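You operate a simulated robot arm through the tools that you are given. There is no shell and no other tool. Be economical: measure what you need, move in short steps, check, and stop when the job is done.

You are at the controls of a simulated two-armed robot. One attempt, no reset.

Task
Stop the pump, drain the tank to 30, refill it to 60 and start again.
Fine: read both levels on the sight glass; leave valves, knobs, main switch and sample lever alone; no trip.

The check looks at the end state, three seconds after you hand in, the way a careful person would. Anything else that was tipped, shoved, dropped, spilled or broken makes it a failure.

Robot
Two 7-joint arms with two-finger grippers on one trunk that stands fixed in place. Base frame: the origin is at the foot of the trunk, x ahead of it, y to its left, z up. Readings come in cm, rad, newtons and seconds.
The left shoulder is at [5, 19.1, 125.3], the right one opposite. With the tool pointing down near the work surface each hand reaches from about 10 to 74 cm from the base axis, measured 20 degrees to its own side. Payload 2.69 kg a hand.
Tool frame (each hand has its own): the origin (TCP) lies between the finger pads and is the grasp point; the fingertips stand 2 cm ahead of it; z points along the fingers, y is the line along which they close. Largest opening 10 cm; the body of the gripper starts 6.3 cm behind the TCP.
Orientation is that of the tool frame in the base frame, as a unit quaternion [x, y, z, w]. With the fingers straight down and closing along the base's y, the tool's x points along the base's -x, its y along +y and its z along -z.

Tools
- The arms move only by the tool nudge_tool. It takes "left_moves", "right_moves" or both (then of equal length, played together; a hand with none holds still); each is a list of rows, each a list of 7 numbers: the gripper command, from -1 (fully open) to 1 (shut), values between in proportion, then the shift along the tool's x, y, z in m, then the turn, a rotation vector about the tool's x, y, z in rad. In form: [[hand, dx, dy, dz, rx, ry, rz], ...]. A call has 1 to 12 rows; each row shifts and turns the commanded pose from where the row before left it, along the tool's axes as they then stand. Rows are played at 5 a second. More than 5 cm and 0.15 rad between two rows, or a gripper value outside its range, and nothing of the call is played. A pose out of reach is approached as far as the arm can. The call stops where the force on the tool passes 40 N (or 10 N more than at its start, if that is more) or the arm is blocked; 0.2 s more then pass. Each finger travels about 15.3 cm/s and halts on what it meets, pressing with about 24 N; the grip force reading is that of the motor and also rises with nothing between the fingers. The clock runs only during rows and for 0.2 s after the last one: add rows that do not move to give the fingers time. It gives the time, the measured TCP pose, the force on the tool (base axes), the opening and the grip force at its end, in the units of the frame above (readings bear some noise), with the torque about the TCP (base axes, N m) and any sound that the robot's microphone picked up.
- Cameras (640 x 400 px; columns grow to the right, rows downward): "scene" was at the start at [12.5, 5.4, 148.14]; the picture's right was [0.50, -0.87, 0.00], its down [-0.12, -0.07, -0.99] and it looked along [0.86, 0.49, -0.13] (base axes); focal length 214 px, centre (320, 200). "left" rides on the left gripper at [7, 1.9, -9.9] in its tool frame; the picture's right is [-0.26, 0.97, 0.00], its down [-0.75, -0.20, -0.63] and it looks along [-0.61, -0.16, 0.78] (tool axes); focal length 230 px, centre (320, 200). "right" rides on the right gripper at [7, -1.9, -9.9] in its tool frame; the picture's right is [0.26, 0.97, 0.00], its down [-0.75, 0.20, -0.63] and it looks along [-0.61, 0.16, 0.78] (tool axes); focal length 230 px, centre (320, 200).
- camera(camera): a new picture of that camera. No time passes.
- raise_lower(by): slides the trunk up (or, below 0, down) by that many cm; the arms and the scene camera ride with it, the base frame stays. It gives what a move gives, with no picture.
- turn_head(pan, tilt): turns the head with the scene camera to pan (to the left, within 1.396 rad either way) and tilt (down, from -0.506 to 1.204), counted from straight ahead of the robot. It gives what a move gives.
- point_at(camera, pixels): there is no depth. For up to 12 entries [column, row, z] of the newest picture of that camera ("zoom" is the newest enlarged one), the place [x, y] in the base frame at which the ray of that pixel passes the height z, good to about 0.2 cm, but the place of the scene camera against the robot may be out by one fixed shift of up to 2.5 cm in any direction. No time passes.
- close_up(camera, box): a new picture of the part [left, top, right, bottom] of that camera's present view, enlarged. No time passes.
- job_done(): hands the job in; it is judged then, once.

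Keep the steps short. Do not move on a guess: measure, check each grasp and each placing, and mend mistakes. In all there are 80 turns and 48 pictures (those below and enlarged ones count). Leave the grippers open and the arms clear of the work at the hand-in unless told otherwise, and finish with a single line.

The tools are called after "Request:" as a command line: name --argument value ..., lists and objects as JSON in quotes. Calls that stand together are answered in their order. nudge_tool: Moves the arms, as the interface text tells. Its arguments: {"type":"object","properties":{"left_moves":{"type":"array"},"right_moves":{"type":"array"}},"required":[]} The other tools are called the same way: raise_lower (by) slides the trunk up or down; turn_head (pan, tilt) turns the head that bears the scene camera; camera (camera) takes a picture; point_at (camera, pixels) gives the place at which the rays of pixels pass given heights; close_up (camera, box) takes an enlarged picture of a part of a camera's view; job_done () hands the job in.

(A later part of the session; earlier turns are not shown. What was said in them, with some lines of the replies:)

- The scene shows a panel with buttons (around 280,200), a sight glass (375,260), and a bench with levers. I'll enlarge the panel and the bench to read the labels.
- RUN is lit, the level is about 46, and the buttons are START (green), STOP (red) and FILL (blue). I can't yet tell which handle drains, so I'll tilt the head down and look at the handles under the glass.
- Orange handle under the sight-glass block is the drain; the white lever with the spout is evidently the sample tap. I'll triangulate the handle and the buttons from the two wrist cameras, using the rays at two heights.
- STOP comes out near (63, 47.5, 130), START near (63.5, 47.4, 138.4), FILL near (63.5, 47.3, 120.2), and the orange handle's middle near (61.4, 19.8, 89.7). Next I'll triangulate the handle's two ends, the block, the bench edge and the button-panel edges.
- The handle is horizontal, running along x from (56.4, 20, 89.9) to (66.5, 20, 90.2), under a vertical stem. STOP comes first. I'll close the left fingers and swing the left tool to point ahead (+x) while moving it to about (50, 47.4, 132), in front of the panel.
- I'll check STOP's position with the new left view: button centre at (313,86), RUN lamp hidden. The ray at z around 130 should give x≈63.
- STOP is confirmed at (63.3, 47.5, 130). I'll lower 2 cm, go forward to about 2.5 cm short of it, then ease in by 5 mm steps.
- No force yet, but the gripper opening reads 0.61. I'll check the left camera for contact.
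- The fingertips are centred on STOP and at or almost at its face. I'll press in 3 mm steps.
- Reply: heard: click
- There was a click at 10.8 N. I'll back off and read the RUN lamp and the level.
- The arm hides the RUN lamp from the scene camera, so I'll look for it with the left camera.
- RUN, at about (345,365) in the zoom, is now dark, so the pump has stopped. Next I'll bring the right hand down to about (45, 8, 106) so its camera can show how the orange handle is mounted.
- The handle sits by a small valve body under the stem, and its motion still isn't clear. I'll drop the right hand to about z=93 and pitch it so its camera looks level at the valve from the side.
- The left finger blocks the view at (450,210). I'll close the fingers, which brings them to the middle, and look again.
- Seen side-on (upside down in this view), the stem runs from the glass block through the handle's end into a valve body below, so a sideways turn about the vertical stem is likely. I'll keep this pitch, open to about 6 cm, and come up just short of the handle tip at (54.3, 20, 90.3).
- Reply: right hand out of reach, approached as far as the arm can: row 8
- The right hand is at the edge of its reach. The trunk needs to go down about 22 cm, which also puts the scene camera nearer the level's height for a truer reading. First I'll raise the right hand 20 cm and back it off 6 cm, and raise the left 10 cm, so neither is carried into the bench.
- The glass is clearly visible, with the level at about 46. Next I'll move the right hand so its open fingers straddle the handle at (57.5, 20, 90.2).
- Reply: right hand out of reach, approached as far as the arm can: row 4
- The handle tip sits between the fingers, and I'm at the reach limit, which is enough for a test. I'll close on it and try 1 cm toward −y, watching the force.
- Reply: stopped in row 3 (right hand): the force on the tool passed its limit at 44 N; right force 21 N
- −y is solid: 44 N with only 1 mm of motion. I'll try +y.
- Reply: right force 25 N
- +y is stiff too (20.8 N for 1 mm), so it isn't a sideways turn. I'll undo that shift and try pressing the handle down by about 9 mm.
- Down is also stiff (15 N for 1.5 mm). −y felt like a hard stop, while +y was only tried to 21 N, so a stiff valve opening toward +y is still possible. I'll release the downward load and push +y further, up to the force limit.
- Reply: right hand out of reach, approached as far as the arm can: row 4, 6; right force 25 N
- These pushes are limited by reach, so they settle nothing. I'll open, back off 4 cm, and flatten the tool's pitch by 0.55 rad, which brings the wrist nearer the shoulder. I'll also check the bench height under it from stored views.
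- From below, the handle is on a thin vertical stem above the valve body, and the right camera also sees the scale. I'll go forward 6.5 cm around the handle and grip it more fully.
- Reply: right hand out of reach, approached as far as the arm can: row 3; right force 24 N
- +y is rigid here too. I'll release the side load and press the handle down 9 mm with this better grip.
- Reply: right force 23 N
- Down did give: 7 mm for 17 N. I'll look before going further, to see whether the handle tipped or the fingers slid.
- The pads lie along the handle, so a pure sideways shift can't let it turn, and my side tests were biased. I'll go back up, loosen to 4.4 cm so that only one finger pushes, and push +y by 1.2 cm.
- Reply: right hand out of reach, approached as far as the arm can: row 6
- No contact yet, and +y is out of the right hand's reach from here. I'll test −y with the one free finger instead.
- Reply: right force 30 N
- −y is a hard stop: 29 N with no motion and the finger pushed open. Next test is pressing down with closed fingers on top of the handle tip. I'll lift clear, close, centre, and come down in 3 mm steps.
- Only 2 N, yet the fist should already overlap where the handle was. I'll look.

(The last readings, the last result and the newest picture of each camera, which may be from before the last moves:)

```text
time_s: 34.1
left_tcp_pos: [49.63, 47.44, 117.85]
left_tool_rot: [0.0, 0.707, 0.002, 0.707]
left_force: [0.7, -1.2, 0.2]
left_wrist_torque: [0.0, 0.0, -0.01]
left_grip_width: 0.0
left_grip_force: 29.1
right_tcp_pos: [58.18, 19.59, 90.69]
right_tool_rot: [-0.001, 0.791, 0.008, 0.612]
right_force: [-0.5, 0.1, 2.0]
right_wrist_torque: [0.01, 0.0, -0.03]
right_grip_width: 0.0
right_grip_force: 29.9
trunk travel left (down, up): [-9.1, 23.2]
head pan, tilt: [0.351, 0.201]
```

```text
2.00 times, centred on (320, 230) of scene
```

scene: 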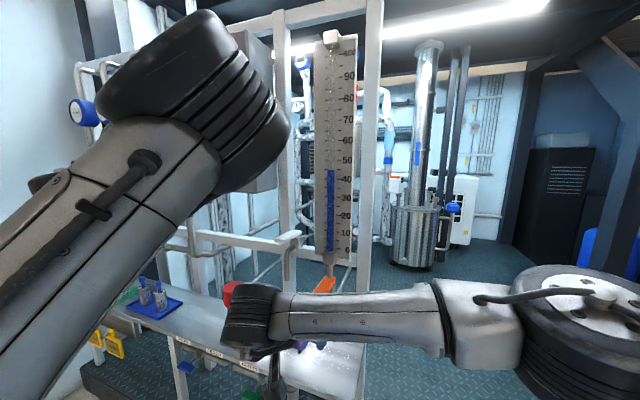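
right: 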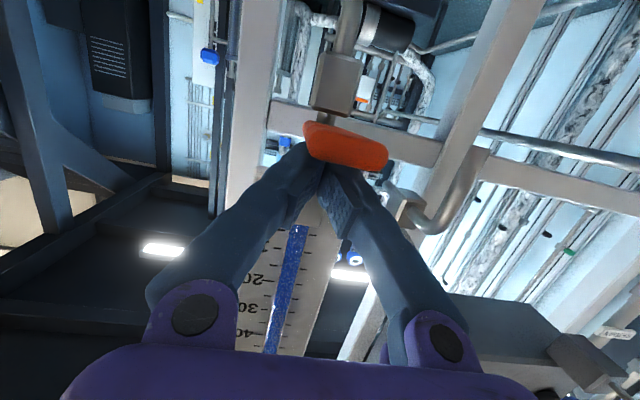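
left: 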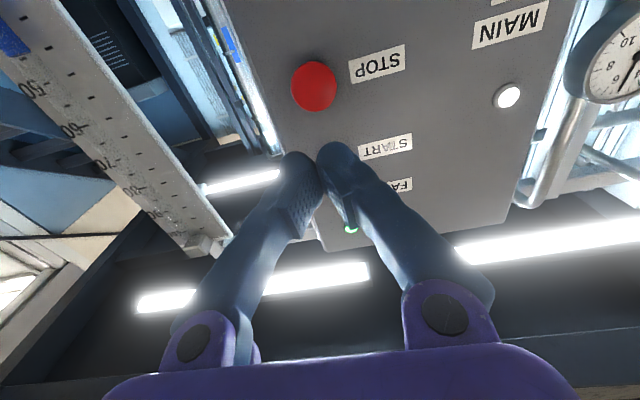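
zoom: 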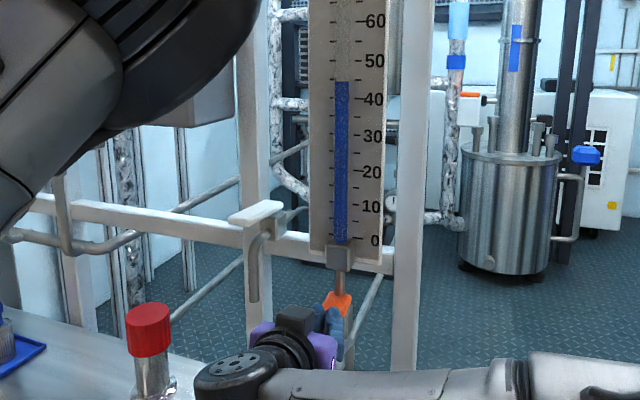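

The handle tips down under about 2 N, so the drain lever is a press-down type. The level now reads about 45. I'll press 2 cm further and read the glass.

Request:
nudge_tool --right_moves '[[1, 0.005, 0, 0.0012, 0, 0, 0], [1, 0.005, 0, 0.0012, 0, 0, 0], [1, 0.005, 0, 0.0012, 0, 0, 0], [1, 0.005, 0, 0.0012, 0, 0, 0]]'

Request:
close_up --camera "scene" --box '[240, 130, 400, 330]'

```text
time_s: 35.1
left_tcp_pos: [49.62, 47.33, 117.92]
left_tool_rot: [0.0, 0.707, 0.002, 0.708]
left_force: [0.7, 0.1, -0.8]
left_wrist_torque: [-0.03, -0.04, 0.01]
left_grip_width: 0.02
left_grip_force: 29.4
right_tcp_pos: [58.13, 19.46, 88.89]
right_tool_rot: [0.001, 0.791, 0.007, 0.612]
right_force: [-0.3, -0.1, 7.6]
right_wrist_torque: [-0.07, -0.07, 0.04]
right_grip_width: 0.59
right_grip_force: 29.7
trunk travel left (down, up): [-9.1, 23.2]
head pan, tilt: [0.351, 0.201]
```

```text
2.00 times, centred on (320, 230) of scene
```

zoom: 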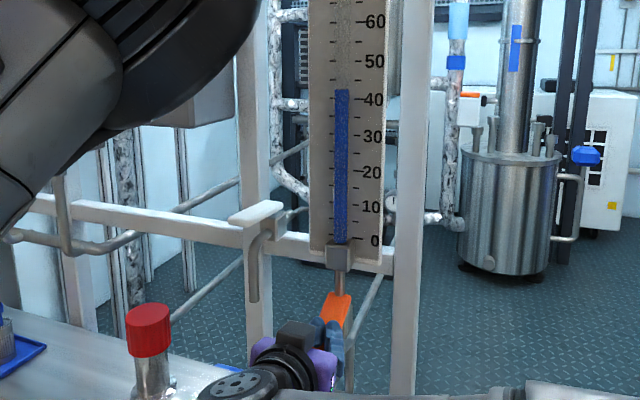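

The level has dropped to about 42.6, so it is draining at roughly 2 per second. I'll hold for about 2 s and read again.

Request:
nudge_tool --right_moves '[[1, 0, 0, 0, 0, 0, 0], [1, 0, 0, 0, 0, 0, 0], [1, 0, 0, 0, 0, 0, 0], [1, 0, 0, 0, 0, 0, 0], [1, 0, 0, 0, 0, 0, 0], [1, 0, 0, 0, 0, 0, 0], [1, 0, 0, 0, 0, 0, 0], [1, 0, 0, 0, 0, 0, 0], [1, 0, 0, 0, 0, 0, 0]]'

Request:
close_up --camera "scene" --box '[290, 160, 370, 270]'

```text
time_s: 37.1
left_tcp_pos: [49.6, 47.37, 118.0]
left_tool_rot: [-0.001, 0.707, 0.001, 0.707]
left_force: [0.2, 0.0, 0.4]
left_wrist_torque: [0.0, 0.0, -0.01]
left_grip_width: 0.0
left_grip_force: 29.3
right_tcp_pos: [58.02, 19.44, 88.83]
right_tool_rot: [0.001, 0.791, 0.007, 0.611]
right_force: [0.5, -0.6, 14.2]
right_wrist_torque: [0.0, -0.15, -0.04]
right_grip_width: 0.62
right_grip_force: 29.9
trunk travel left (down, up): [-9.1, 23.2]
head pan, tilt: [0.351, 0.201]
```

```text
3.64 times, centred on (330, 215) of scene
```

zoom: 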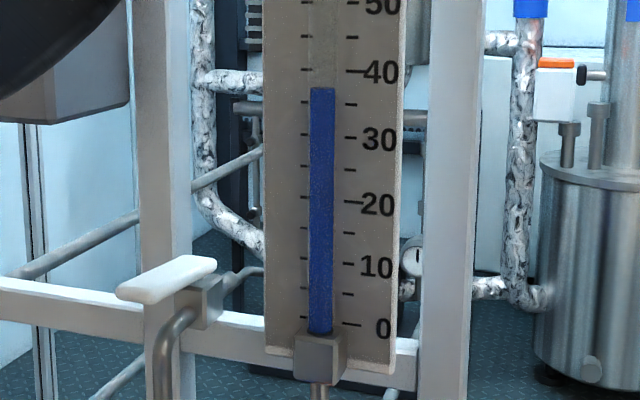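

Reading 37.5 (level row 88, 40 mark at 72, 35 mark at 104), so the rate is about 2.5 per second. I'll hold 2 s more, which should reach about 32.5.

Request:
nudge_tool --right_moves '[[1, 0, 0, 0, 0, 0, 0], [1, 0, 0, 0, 0, 0, 0], [1, 0, 0, 0, 0, 0, 0], [1, 0, 0, 0, 0, 0, 0], [1, 0, 0, 0, 0, 0, 0], [1, 0, 0, 0, 0, 0, 0], [1, 0, 0, 0, 0, 0, 0], [1, 0, 0, 0, 0, 0, 0], [1, 0, 0, 0, 0, 0, 0]]'

Request:
close_up --camera "scene" --box '[290, 160, 370, 270]'

```text
time_s: 39.1
left_tcp_pos: [49.54, 47.28, 118.0]
left_tool_rot: [0.0, 0.707, 0.001, 0.708]
left_force: [0.3, -0.1, -1.2]
left_wrist_torque: [0.0, -0.02, 0.0]
left_grip_width: 0.01
left_grip_force: 30.1
right_tcp_pos: [57.99, 19.53, 88.97]
right_tool_rot: [0.0, 0.792, 0.008, 0.611]
right_force: [-0.8, -0.2, 13.9]
right_wrist_torque: [-0.05, -0.07, -0.04]
right_grip_width: 0.59
right_grip_force: 29.1
trunk travel left (down, up): [-9.1, 23.2]
head pan, tilt: [0.351, 0.201]
```

```text
3.64 times, centred on (330, 215) of scene
```

zoom: 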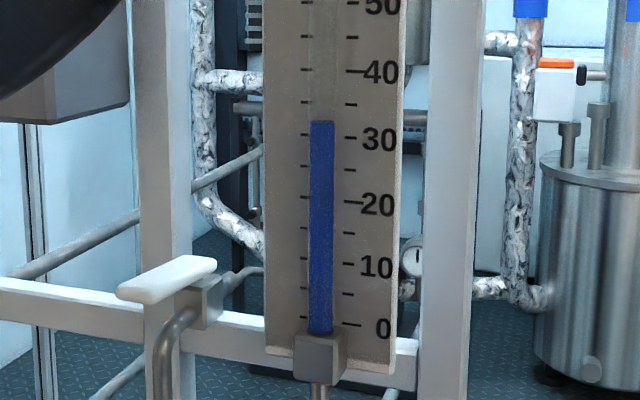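

Reading 32.4 (level row 121, 30 mark at 137.5), at 2.55 per second. I'll hold 0.6 s more, then lift off quickly and see whether the lever springs back.

Request:
nudge_tool --right_moves '[[1, 0, 0, 0, 0, 0, 0], [1, 0, 0, 0, 0, 0, 0], [1, 0, 0, 0, 0, 0, 0], [1, -0.045, 0, -0.012, 0, 0, 0]]'

Request:
close_up --camera "scene" --box '[290, 180, 380, 310]'

```text
time_s: 40.1
left_tcp_pos: [49.66, 47.3, 117.85]
left_tool_rot: [0.001, 0.707, 0.0, 0.707]
left_force: [-0.3, 0.2, 0.6]
left_wrist_torque: [0.01, 0.02, -0.03]
left_grip_width: 0.0
left_grip_force: 29.3
right_tcp_pos: [57.89, 19.23, 93.13]
right_tool_rot: [-0.001, 0.793, 0.008, 0.61]
right_force: [0.7, 1.4, -0.4]
right_wrist_torque: [0.0, -0.02, 0.02]
right_grip_width: 0.01
right_grip_force: 29.1
trunk travel left (down, up): [-9.1, 23.2]
head pan, tilt: [0.351, 0.201]
```

```text
3.08 times, centred on (335, 245) of scene
```

zoom: 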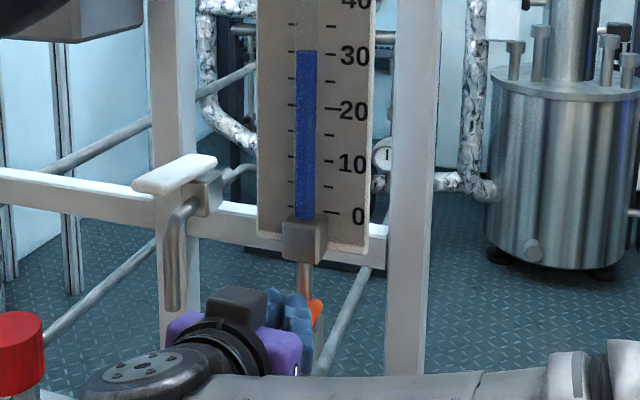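

Now about 30.5. I'll step the right hand back 5 cm (0.4 s) and check both the handle and whether the level is holding.

Request:
nudge_tool --right_moves '[[1, 0.013, 0, -0.045, 0, 0, 0]]'

Request:
camera --camera "right"

Request:
close_up --camera "scene" --box '[290, 160, 370, 270]'

```text
time_s: 40.5
left_tcp_pos: [49.6, 47.37, 117.9]
left_tool_rot: [0.001, 0.707, 0.0, 0.707]
left_force: [-0.7, 0.1, 0.3]
left_wrist_torque: [0.02, 0.0, -0.03]
left_grip_width: 0.01
left_grip_force: 29.8
right_tcp_pos: [53.35, 19.24, 93.18]
right_tool_rot: [0.0, 0.791, 0.007, 0.612]
right_force: [0.4, 0.0, -0.7]
right_wrist_torque: [0.01, 0.02, -0.02]
right_grip_width: 0.0
right_grip_force: 29.9
trunk travel left (down, up): [-9.1, 23.2]
head pan, tilt: [0.351, 0.201]
```

```text
13 pictures are left
```

right: 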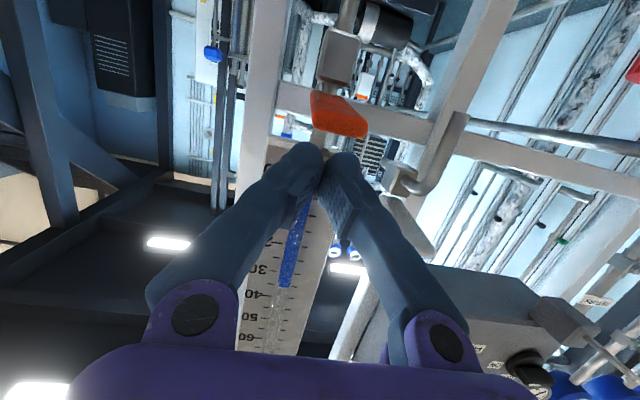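

```text
3.64 times, centred on (330, 215) of scene
```

zoom: 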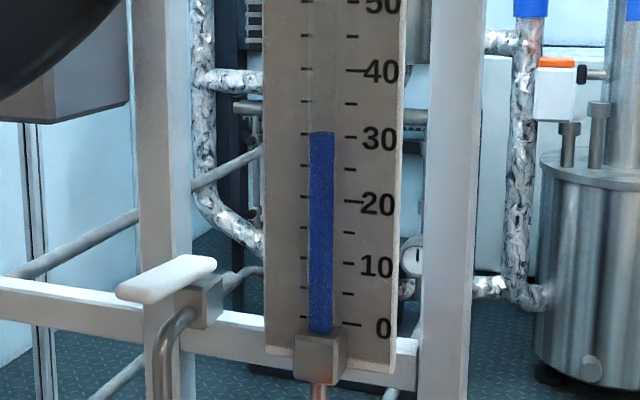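

The level holds at about 30.9 and the lever sprang back. Parallax from above makes it read slightly low, so I'll give one brief tap of about 0.3 s to bring it to 30.

Request:
nudge_tool --right_moves '[[1, -0.013, 0, 0.045, 0, 0, 0], [1, 0.023, 0, 0.006, 0, 0, 0], [1, 0.022, 0, 0.006, 0, 0, 0], [1, -0.045, 0, -0.012, 0, 0, 0], [1, 0.013, 0, -0.045, 0, 0, 0], [1, 0, 0, -0.04, 0, 0, 0]]'

Request:
close_up --camera "scene" --box '[290, 160, 370, 270]'

```text
time_s: 41.9
left_tcp_pos: [49.71, 47.33, 117.94]
left_tool_rot: [0.001, 0.707, 0.001, 0.707]
left_force: [-0.7, -0.4, -0.5]
left_wrist_torque: [0.0, 0.01, 0.02]
left_grip_width: 0.0
left_grip_force: 29.4
right_tcp_pos: [49.16, 19.31, 94.22]
right_tool_rot: [0.0, 0.791, 0.008, 0.611]
right_force: [0.6, 1.1, -1.0]
right_wrist_torque: [0.02, -0.01, 0.0]
right_grip_width: 0.0
right_grip_force: 29.1
trunk travel left (down, up): [-9.1, 23.2]
head pan, tilt: [0.351, 0.201]
```

```text
3.64 times, centred on (330, 215) of scene
```

zoom: 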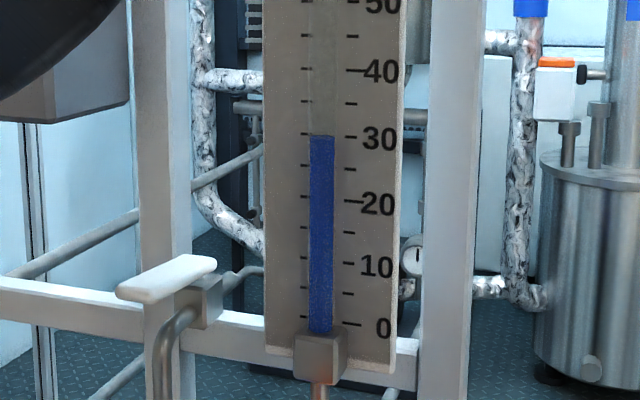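

Reading 30.3, and holding. Next is FILL at (63.4, 47.3, 120.2). I'll raise the left hand 2.3 cm and go forward to about 1.5 cm short.

Request:
nudge_tool --left_moves '[[1, -0.023, 0, 0, 0, 0, 0], [1, 0, 0, 0.045, 0, 0, 0], [1, 0, 0, 0.04, 0, 0, 0], [1, 0, 0, 0, 0, 0, 0]]'

Request:
camera --camera "left"

```text
time_s: 42.9
left_tcp_pos: [58.22, 47.35, 120.29]
left_tool_rot: [0.0, 0.707, -0.001, 0.707]
left_force: [1.0, 0.6, 0.4]
left_wrist_torque: [0.01, -0.02, 0.03]
left_grip_width: 0.0
left_grip_force: 29.1
right_tcp_pos: [49.23, 19.24, 94.17]
right_tool_rot: [0.001, 0.792, 0.007, 0.611]
right_force: [-0.5, 0.4, -0.5]
right_wrist_torque: [-0.03, 0.0, -0.01]
right_grip_width: 0.0
right_grip_force: 28.7
trunk travel left (down, up): [-9.1, 23.2]
head pan, tilt: [0.351, 0.201]
```

```text
10 pictures are left
```

left: 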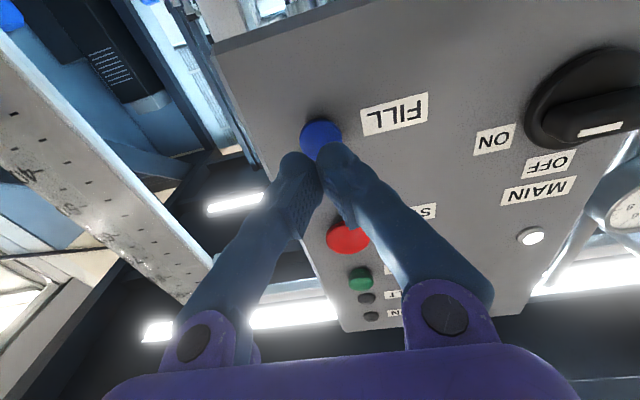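

The alignment is good, with the tips just below and in front of the FILL button at (320,140); RUN and FAULT are dark. I'll ease in.

Request:
nudge_tool --left_moves '[[1, 0, 0, 0.02, 0, 0, 0], [1, 0, 0, 0.006, 0, 0, 0], [1, 0, 0, 0.004, 0, 0, 0]]'

```text
time_s: 43.7
left_tcp_pos: [61.15, 47.33, 120.19]
left_tool_rot: [0.0, 0.707, 0.001, 0.707]
left_force: [0.3, 0.6, 0.2]
left_wrist_torque: [-0.04, -0.03, -0.05]
left_grip_width: 0.0
left_grip_force: 29.4
right_tcp_pos: [49.29, 19.33, 94.36]
right_tool_rot: [0.0, 0.791, 0.008, 0.611]
right_force: [-0.7, 0.6, -0.6]
right_wrist_torque: [0.0, -0.03, 0.01]
right_grip_width: 0.0
right_grip_force: 29.4
trunk travel left (down, up): [-9.1, 23.2]
head pan, tilt: [0.351, 0.201]
```

No contact yet with the tip at 63.15. I'll carry on in 3 mm steps.

Request:
nudge_tool --left_moves '[[1, 0, 0, 0.003, 0, 0, 0], [1, 0, 0, 0.003, 0, 0, 0]]'

```text
time_s: 44.3
left_tcp_pos: [61.65, 47.32, 120.27]
left_tool_rot: [0.0, 0.707, 0.0, 0.707]
left_force: [-3.9, -0.6, -1.7]
left_wrist_torque: [-0.03, -0.01, -0.03]
left_grip_width: 0.62
left_grip_force: 29.6
right_tcp_pos: [49.18, 19.34, 94.31]
right_tool_rot: [0.0, 0.792, 0.007, 0.611]
right_force: [0.0, -0.3, 0.2]
right_wrist_torque: [0.0, 0.0, -0.02]
right_grip_width: 0.0
right_grip_force: 29.5
trunk travel left (down, up): [-9.1, 23.2]
head pan, tilt: [0.351, 0.201]
heard: click
```

There's a click at 3.9 N, so the button is pressed. I'll hold 1 s and read the level.

Request:
nudge_tool --left_moves '[[1, 0, 0, 0.002, 0, 0, 0], [1, 0, 0, 0, 0, 0, 0], [1, 0, 0, 0, 0, 0, 0], [1, 0, 0, 0, 0, 0, 0]]'

Request:
close_up --camera "scene" --box '[290, 110, 370, 220]'

```text
time_s: 45.3
left_tcp_pos: [61.86, 47.29, 120.32]
left_tool_rot: [0.001, 0.707, -0.001, 0.708]
left_force: [-11.6, -2.2, -2.6]
left_wrist_torque: [0.0, 0.05, -0.04]
left_grip_width: 0.59
left_grip_force: 29.7
right_tcp_pos: [49.13, 19.21, 94.32]
right_tool_rot: [0.0, 0.791, 0.008, 0.611]
right_force: [0.7, -1.0, 0.1]
right_wrist_torque: [-0.01, 0.02, -0.03]
right_grip_width: 0.0
right_grip_force: 29.7
trunk travel left (down, up): [-9.1, 23.2]
head pan, tilt: [0.351, 0.201]
```

```text
3.64 times, centred on (330, 165) of scene
```

zoom: 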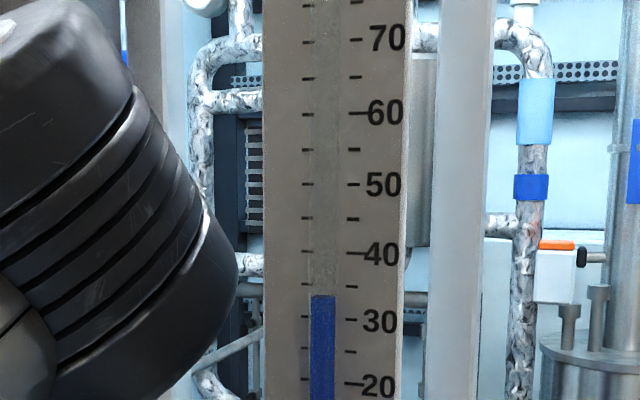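

Now 33.7, rising about 3 per second. I'll hold about 5.2 s (two calls), then read.

Request:
nudge_tool --left_moves '[[1, 0, 0, 0, 0, 0, 0], [1, 0, 0, 0, 0, 0, 0], [1, 0, 0, 0, 0, 0, 0], [1, 0, 0, 0, 0, 0, 0], [1, 0, 0, 0, 0, 0, 0], [1, 0, 0, 0, 0, 0, 0], [1, 0, 0, 0, 0, 0, 0], [1, 0, 0, 0, 0, 0, 0], [1, 0, 0, 0, 0, 0, 0], [1, 0, 0, 0, 0, 0, 0], [1, 0, 0, 0, 0, 0, 0], [1, 0, 0, 0, 0, 0, 0]]'

Request:
nudge_tool --left_moves '[[1, 0, 0, 0, 0, 0, 0], [1, 0, 0, 0, 0, 0, 0], [1, 0, 0, 0, 0, 0, 0], [1, 0, 0, 0, 0, 0, 0], [1, 0, 0, 0, 0, 0, 0], [1, 0, 0, 0, 0, 0, 0], [1, 0, 0, 0, 0, 0, 0], [1, 0, 0, 0, 0, 0, 0], [1, 0, 0, 0, 0, 0, 0], [1, 0, 0, 0, 0, 0, 0], [1, 0, 0, 0, 0, 0, 0], [1, 0, 0, 0, 0, 0, 0]]'

Request:
close_up --camera "scene" --box '[290, 110, 370, 220]'

```text
time_s: 47.9
left_tcp_pos: [61.86, 47.37, 120.26]
left_tool_rot: [0.0, 0.707, 0.001, 0.708]
left_force: [-12.0, 0.1, -0.7]
left_wrist_torque: [-0.06, 0.06, 0.0]
left_grip_width: 0.6
left_grip_force: 29.6
right_tcp_pos: [49.19, 19.43, 94.39]
right_tool_rot: [0.0, 0.791, 0.007, 0.612]
right_force: [0.2, 0.3, 0.4]
right_wrist_torque: [0.0, 0.01, -0.01]
right_grip_width: 0.01
right_grip_force: 29.6
trunk travel left (down, up): [-9.1, 23.2]
head pan, tilt: [0.351, 0.201]
```

```text
time_s: 50.5
left_tcp_pos: [61.94, 47.45, 120.25]
left_tool_rot: [0.0, 0.706, 0.001, 0.708]
left_force: [-10.9, 1.2, -0.4]
left_wrist_torque: [0.01, -0.01, 0.0]
left_grip_width: 0.6
left_grip_force: 29.1
right_tcp_pos: [49.27, 19.28, 94.38]
right_tool_rot: [0.0, 0.792, 0.007, 0.611]
right_force: [0.7, -0.9, 0.3]
right_wrist_torque: [-0.01, -0.03, -0.02]
right_grip_width: 0.01
right_grip_force: 29.0
trunk travel left (down, up): [-9.1, 23.2]
head pan, tilt: [0.351, 0.201]
```

```text
3.64 times, centred on (330, 165) of scene
```

zoom: 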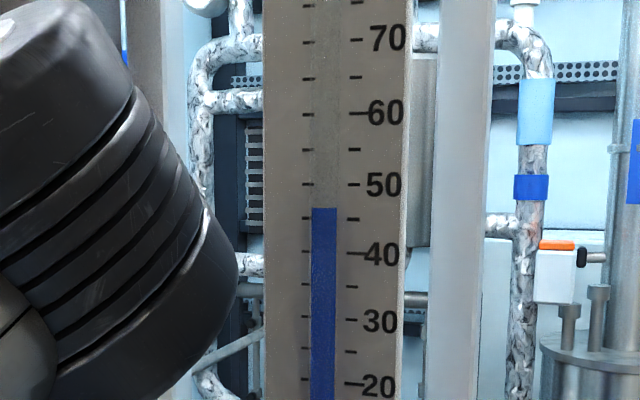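

46.5, rising 2.46 per second. I'll hold 4.6 s more, which should give about 57.8.

Request:
nudge_tool --left_moves '[[1, 0, 0, 0, 0, 0, 0], [1, 0, 0, 0, 0, 0, 0], [1, 0, 0, 0, 0, 0, 0], [1, 0, 0, 0, 0, 0, 0], [1, 0, 0, 0, 0, 0, 0], [1, 0, 0, 0, 0, 0, 0], [1, 0, 0, 0, 0, 0, 0], [1, 0, 0, 0, 0, 0, 0], [1, 0, 0, 0, 0, 0, 0], [1, 0, 0, 0, 0, 0, 0], [1, 0, 0, 0, 0, 0, 0], [1, 0, 0, 0, 0, 0, 0]]'

Request:
nudge_tool --left_moves '[[1, 0, 0, 0, 0, 0, 0], [1, 0, 0, 0, 0, 0, 0], [1, 0, 0, 0, 0, 0, 0], [1, 0, 0, 0, 0, 0, 0], [1, 0, 0, 0, 0, 0, 0], [1, 0, 0, 0, 0, 0, 0], [1, 0, 0, 0, 0, 0, 0], [1, 0, 0, 0, 0, 0, 0], [1, 0, 0, 0, 0, 0, 0]]'

Request:
close_up --camera "scene" --box '[290, 110, 370, 220]'

```text
time_s: 53.1
left_tcp_pos: [61.79, 47.4, 120.34]
left_tool_rot: [0.0, 0.706, 0.001, 0.708]
left_force: [-12.0, 1.2, 0.2]
left_wrist_torque: [0.0, 0.03, 0.0]
left_grip_width: 0.6
left_grip_force: 29.4
right_tcp_pos: [49.04, 19.31, 94.29]
right_tool_rot: [0.0, 0.791, 0.007, 0.611]
right_force: [-0.9, 0.7, 0.5]
right_wrist_torque: [-0.02, 0.02, 0.02]
right_grip_width: 0.02
right_grip_force: 29.4
trunk travel left (down, up): [-9.1, 23.2]
head pan, tilt: [0.351, 0.201]
```

```text
time_s: 55.1
left_tcp_pos: [61.84, 47.32, 120.33]
left_tool_rot: [0.0, 0.707, 0.0, 0.708]
left_force: [-11.5, 1.3, 0.9]
left_wrist_torque: [0.02, 0.02, -0.02]
left_grip_width: 0.59
left_grip_force: 30.0
right_tcp_pos: [49.14, 19.24, 94.31]
right_tool_rot: [-0.001, 0.791, 0.008, 0.612]
right_force: [-0.3, 1.1, -0.9]
right_wrist_torque: [0.0, 0.02, 0.03]
right_grip_width: 0.01
right_grip_force: 29.0
trunk travel left (down, up): [-9.1, 23.2]
head pan, tilt: [0.351, 0.201]
```

```text
3.64 times, centred on (330, 165) of scene
```

zoom: 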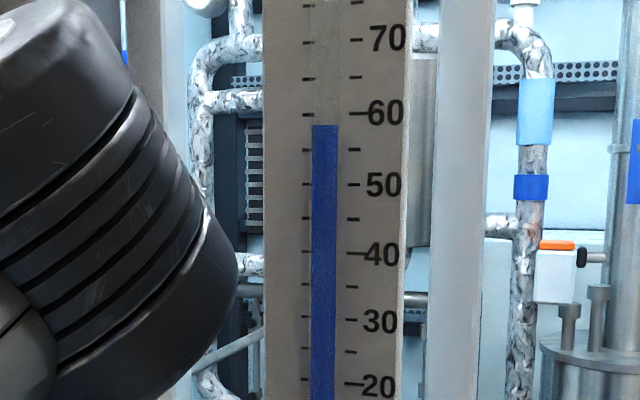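

58.5 (level row 125, 60 mark at about 114.5). I'll hold 0.4 s more, then pull off straight back.

Request:
nudge_tool --left_moves '[[1, 0, 0, 0, 0, 0, 0], [1, 0, 0, 0, 0, 0, 0], [1, 0, 0, -0.04, 0, 0, 0], [1, 0, 0, -0.04, 0, 0, 0]]'

Request:
close_up --camera "scene" --box '[290, 110, 370, 220]'

```text
time_s: 56.1
left_tcp_pos: [54.04, 47.24, 120.2]
left_tool_rot: [0.0, 0.708, 0.001, 0.707]
left_force: [-0.6, 0.3, 0.1]
left_wrist_torque: [0.0, 0.0, -0.01]
left_grip_width: 0.0
left_grip_force: 29.7
right_tcp_pos: [49.29, 19.27, 94.26]
right_tool_rot: [0.0, 0.792, 0.007, 0.611]
right_force: [-0.8, 0.5, -0.2]
right_wrist_torque: [0.0, 0.02, 0.01]
right_grip_width: 0.0
right_grip_force: 29.7
trunk travel left (down, up): [-9.1, 23.2]
head pan, tilt: [0.351, 0.201]
```

```text
3.64 times, centred on (330, 165) of scene
```

zoom: 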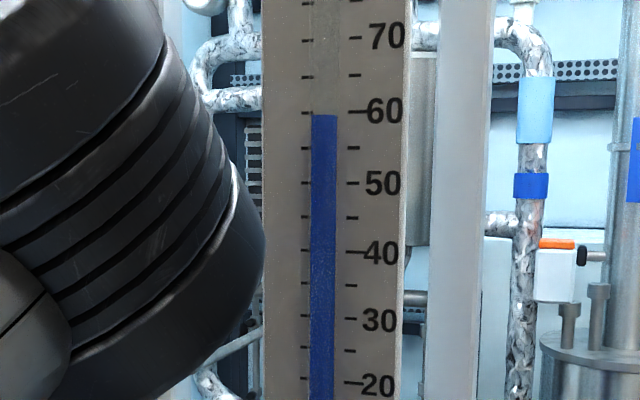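

The level is 59.7 and FILL is released. Next is START at (63.5, 47.4, 138.4). I'll back off, go up 18.2 cm clear of STOP, and come forward to 1.2 cm short.

Request:
nudge_tool --left_moves '[[1, 0, 0, -0.04, 0, 0, 0], [1, -0.0455, 0, 0, 0, 0, 0], [1, -0.0455, 0, 0, 0, 0, 0], [1, -0.0455, 0, 0, 0, 0, 0], [1, -0.0455, 0, 0, 0, 0, 0], [1, 0, 0, 0.045, 0, 0, 0], [1, 0, 0, 0.045, 0, 0, 0], [1, 0, 0, 0.01, 0, 0, 0], [1, 0, 0, 0, 0, 0, 0]]'

Request:
camera --camera "left"

```text
time_s: 58.1
left_tcp_pos: [60.0, 47.21, 138.37]
left_tool_rot: [0.0, 0.707, 0.0, 0.707]
left_force: [1.0, 0.7, 0.5]
left_wrist_torque: [-0.01, -0.01, 0.01]
left_grip_width: 0.02
left_grip_force: 29.4
right_tcp_pos: [49.26, 19.24, 94.3]
right_tool_rot: [-0.001, 0.792, 0.008, 0.611]
right_force: [-0.4, 0.0, -0.6]
right_wrist_torque: [-0.01, -0.02, -0.03]
right_grip_width: 0.0
right_grip_force: 29.0
trunk travel left (down, up): [-9.1, 23.2]
head pan, tilt: [0.351, 0.201]
```

```text
5 pictures are left
```

left: 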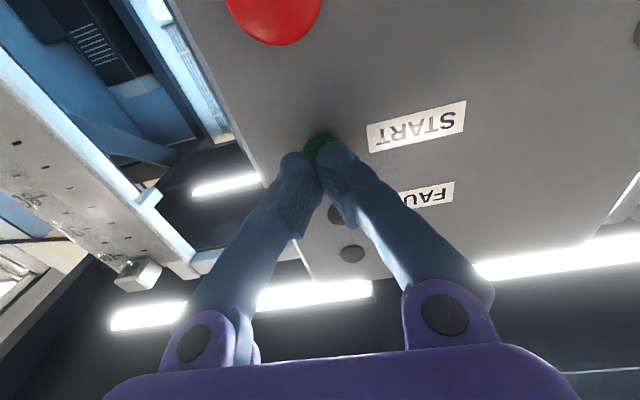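

START (320,145) lies right ahead of the fingertips. I'll ease in 1.7 cm in small steps and listen for the click.

Request:
nudge_tool --left_moves '[[1, 0, 0, 0.008, 0, 0, 0], [1, 0, 0, 0.003, 0, 0, 0], [1, 0, 0, 0.003, 0, 0, 0], [1, 0, 0, 0.003, 0, 0, 0]]'

```text
time_s: 59.1
left_tcp_pos: [61.72, 47.37, 138.48]
left_tool_rot: [0.0, 0.707, 0.001, 0.707]
left_force: [-2.2, -0.5, -0.8]
left_wrist_torque: [-0.02, 0.04, -0.03]
left_grip_width: 0.6
left_grip_force: 30.0
right_tcp_pos: [49.21, 19.16, 94.31]
right_tool_rot: [0.0, 0.791, 0.008, 0.611]
right_force: [0.5, -0.5, -0.3]
right_wrist_torque: [-0.03, 0.0, 0.02]
right_grip_width: 0.02
right_grip_force: 29.4
trunk travel left (down, up): [-9.1, 23.2]
head pan, tilt: [0.351, 0.201]
heard: click
```

It clicked. I'll pull the left hand straight back 12 cm and look for the RUN lamp.

Request:
nudge_tool --left_moves '[[1, 0, 0, -0.04, 0, 0, 0], [1, 0, 0, -0.04, 0, 0, 0], [1, 0, 0, -0.04, 0, 0, 0]]'

Request:
camera --camera "left"

```text
time_s: 59.9
left_tcp_pos: [49.73, 47.64, 138.36]
left_tool_rot: [-0.001, 0.707, 0.001, 0.707]
left_force: [-0.2, 0.3, -0.4]
left_wrist_torque: [-0.02, 0.0, 0.0]
left_grip_width: 0.0
left_grip_force: 29.6
right_tcp_pos: [49.22, 19.32, 94.31]
right_tool_rot: [0.0, 0.792, 0.008, 0.611]
right_force: [0.9, 0.6, -1.0]
right_wrist_torque: [-0.02, -0.04, -0.02]
right_grip_width: 0.0
right_grip_force: 29.4
trunk travel left (down, up): [-9.1, 23.2]
head pan, tilt: [0.351, 0.201]
```

```text
4 pictures are left
```

left: 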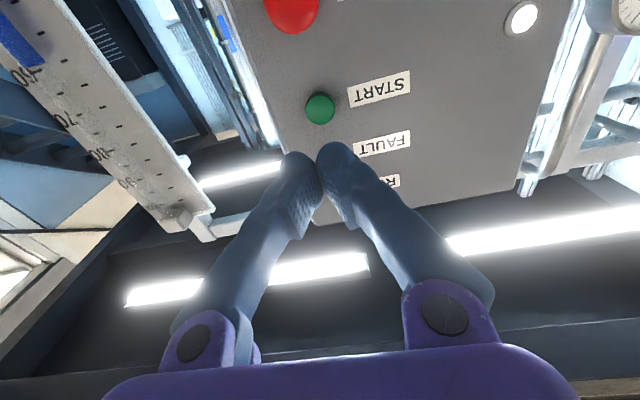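

RUN is hidden behind the fingers. I'll open both grippers and draw both arms back from the work, then check the lamp and level.

Request:
nudge_tool --left_moves '[[-1, 0, 0.03, -0.035, 0, 0, 0], [-1, 0, 0.03, -0.035, 0, 0, 0], [-1, 0, 0.03, -0.03, 0, 0, 0], [-1, 0, 0, 0, 0, 0, 0]]' --right_moves '[[1, -0.003, -0.033, -0.028, 0, 0, 0], [-1, -0.003, -0.033, -0.028, 0, 0, 0], [-1, -0.003, -0.033, -0.028, 0, 0, 0], [-1, 0, 0, 0, 0, 0, 0]]'

Request:
camera --camera "left"

Request:
close_up --camera "scene" --box '[260, 110, 400, 300]'

```text
time_s: 60.9
left_tcp_pos: [39.91, 56.48, 138.38]
left_tool_rot: [0.001, 0.708, 0.0, 0.707]
left_force: [-0.1, -0.1, -0.1]
left_wrist_torque: [0.0, 0.01, 0.0]
left_grip_width: 10.01
left_grip_force: 0.1
right_tcp_pos: [41.68, 9.18, 96.98]
right_tool_rot: [0.0, 0.792, 0.008, 0.611]
right_force: [-0.4, 0.1, -0.8]
right_wrist_torque: [-0.01, -0.02, 0.01]
right_grip_width: 9.97
right_grip_force: 0.1
trunk travel left (down, up): [-9.1, 23.2]
head pan, tilt: [0.351, 0.201]
```

```text
3 pictures are left
```

left: 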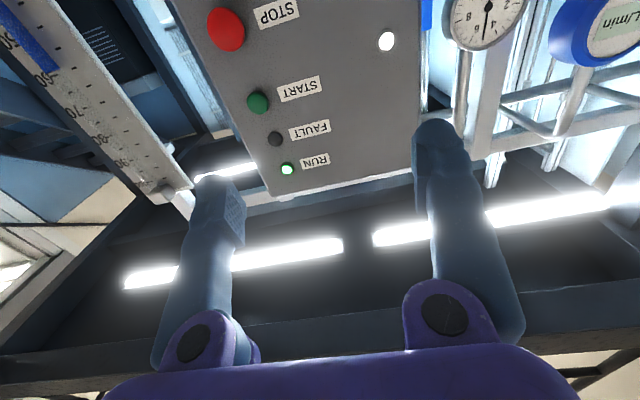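

```text
2.11 times, centred on (330, 205) of scene
```

zoom: 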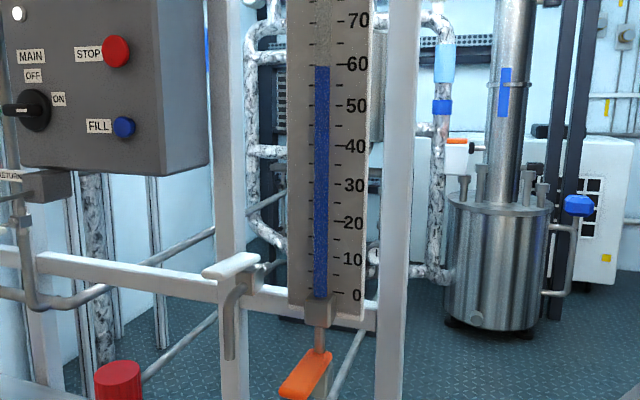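

RUN is lit at (287,168) and FAULT is dark. The level reads about 60, the drain lever is back up, the sample lever and main switch are untouched, and both grippers are open and clear. Handing in.

Request:
job_done

```text
The job is handed in.
```

I stopped the pump, drained the tank to about 30.3, refilled it to about 59.7 and restarted it; RUN is lit, FAULT is dark, and the job is handed in.
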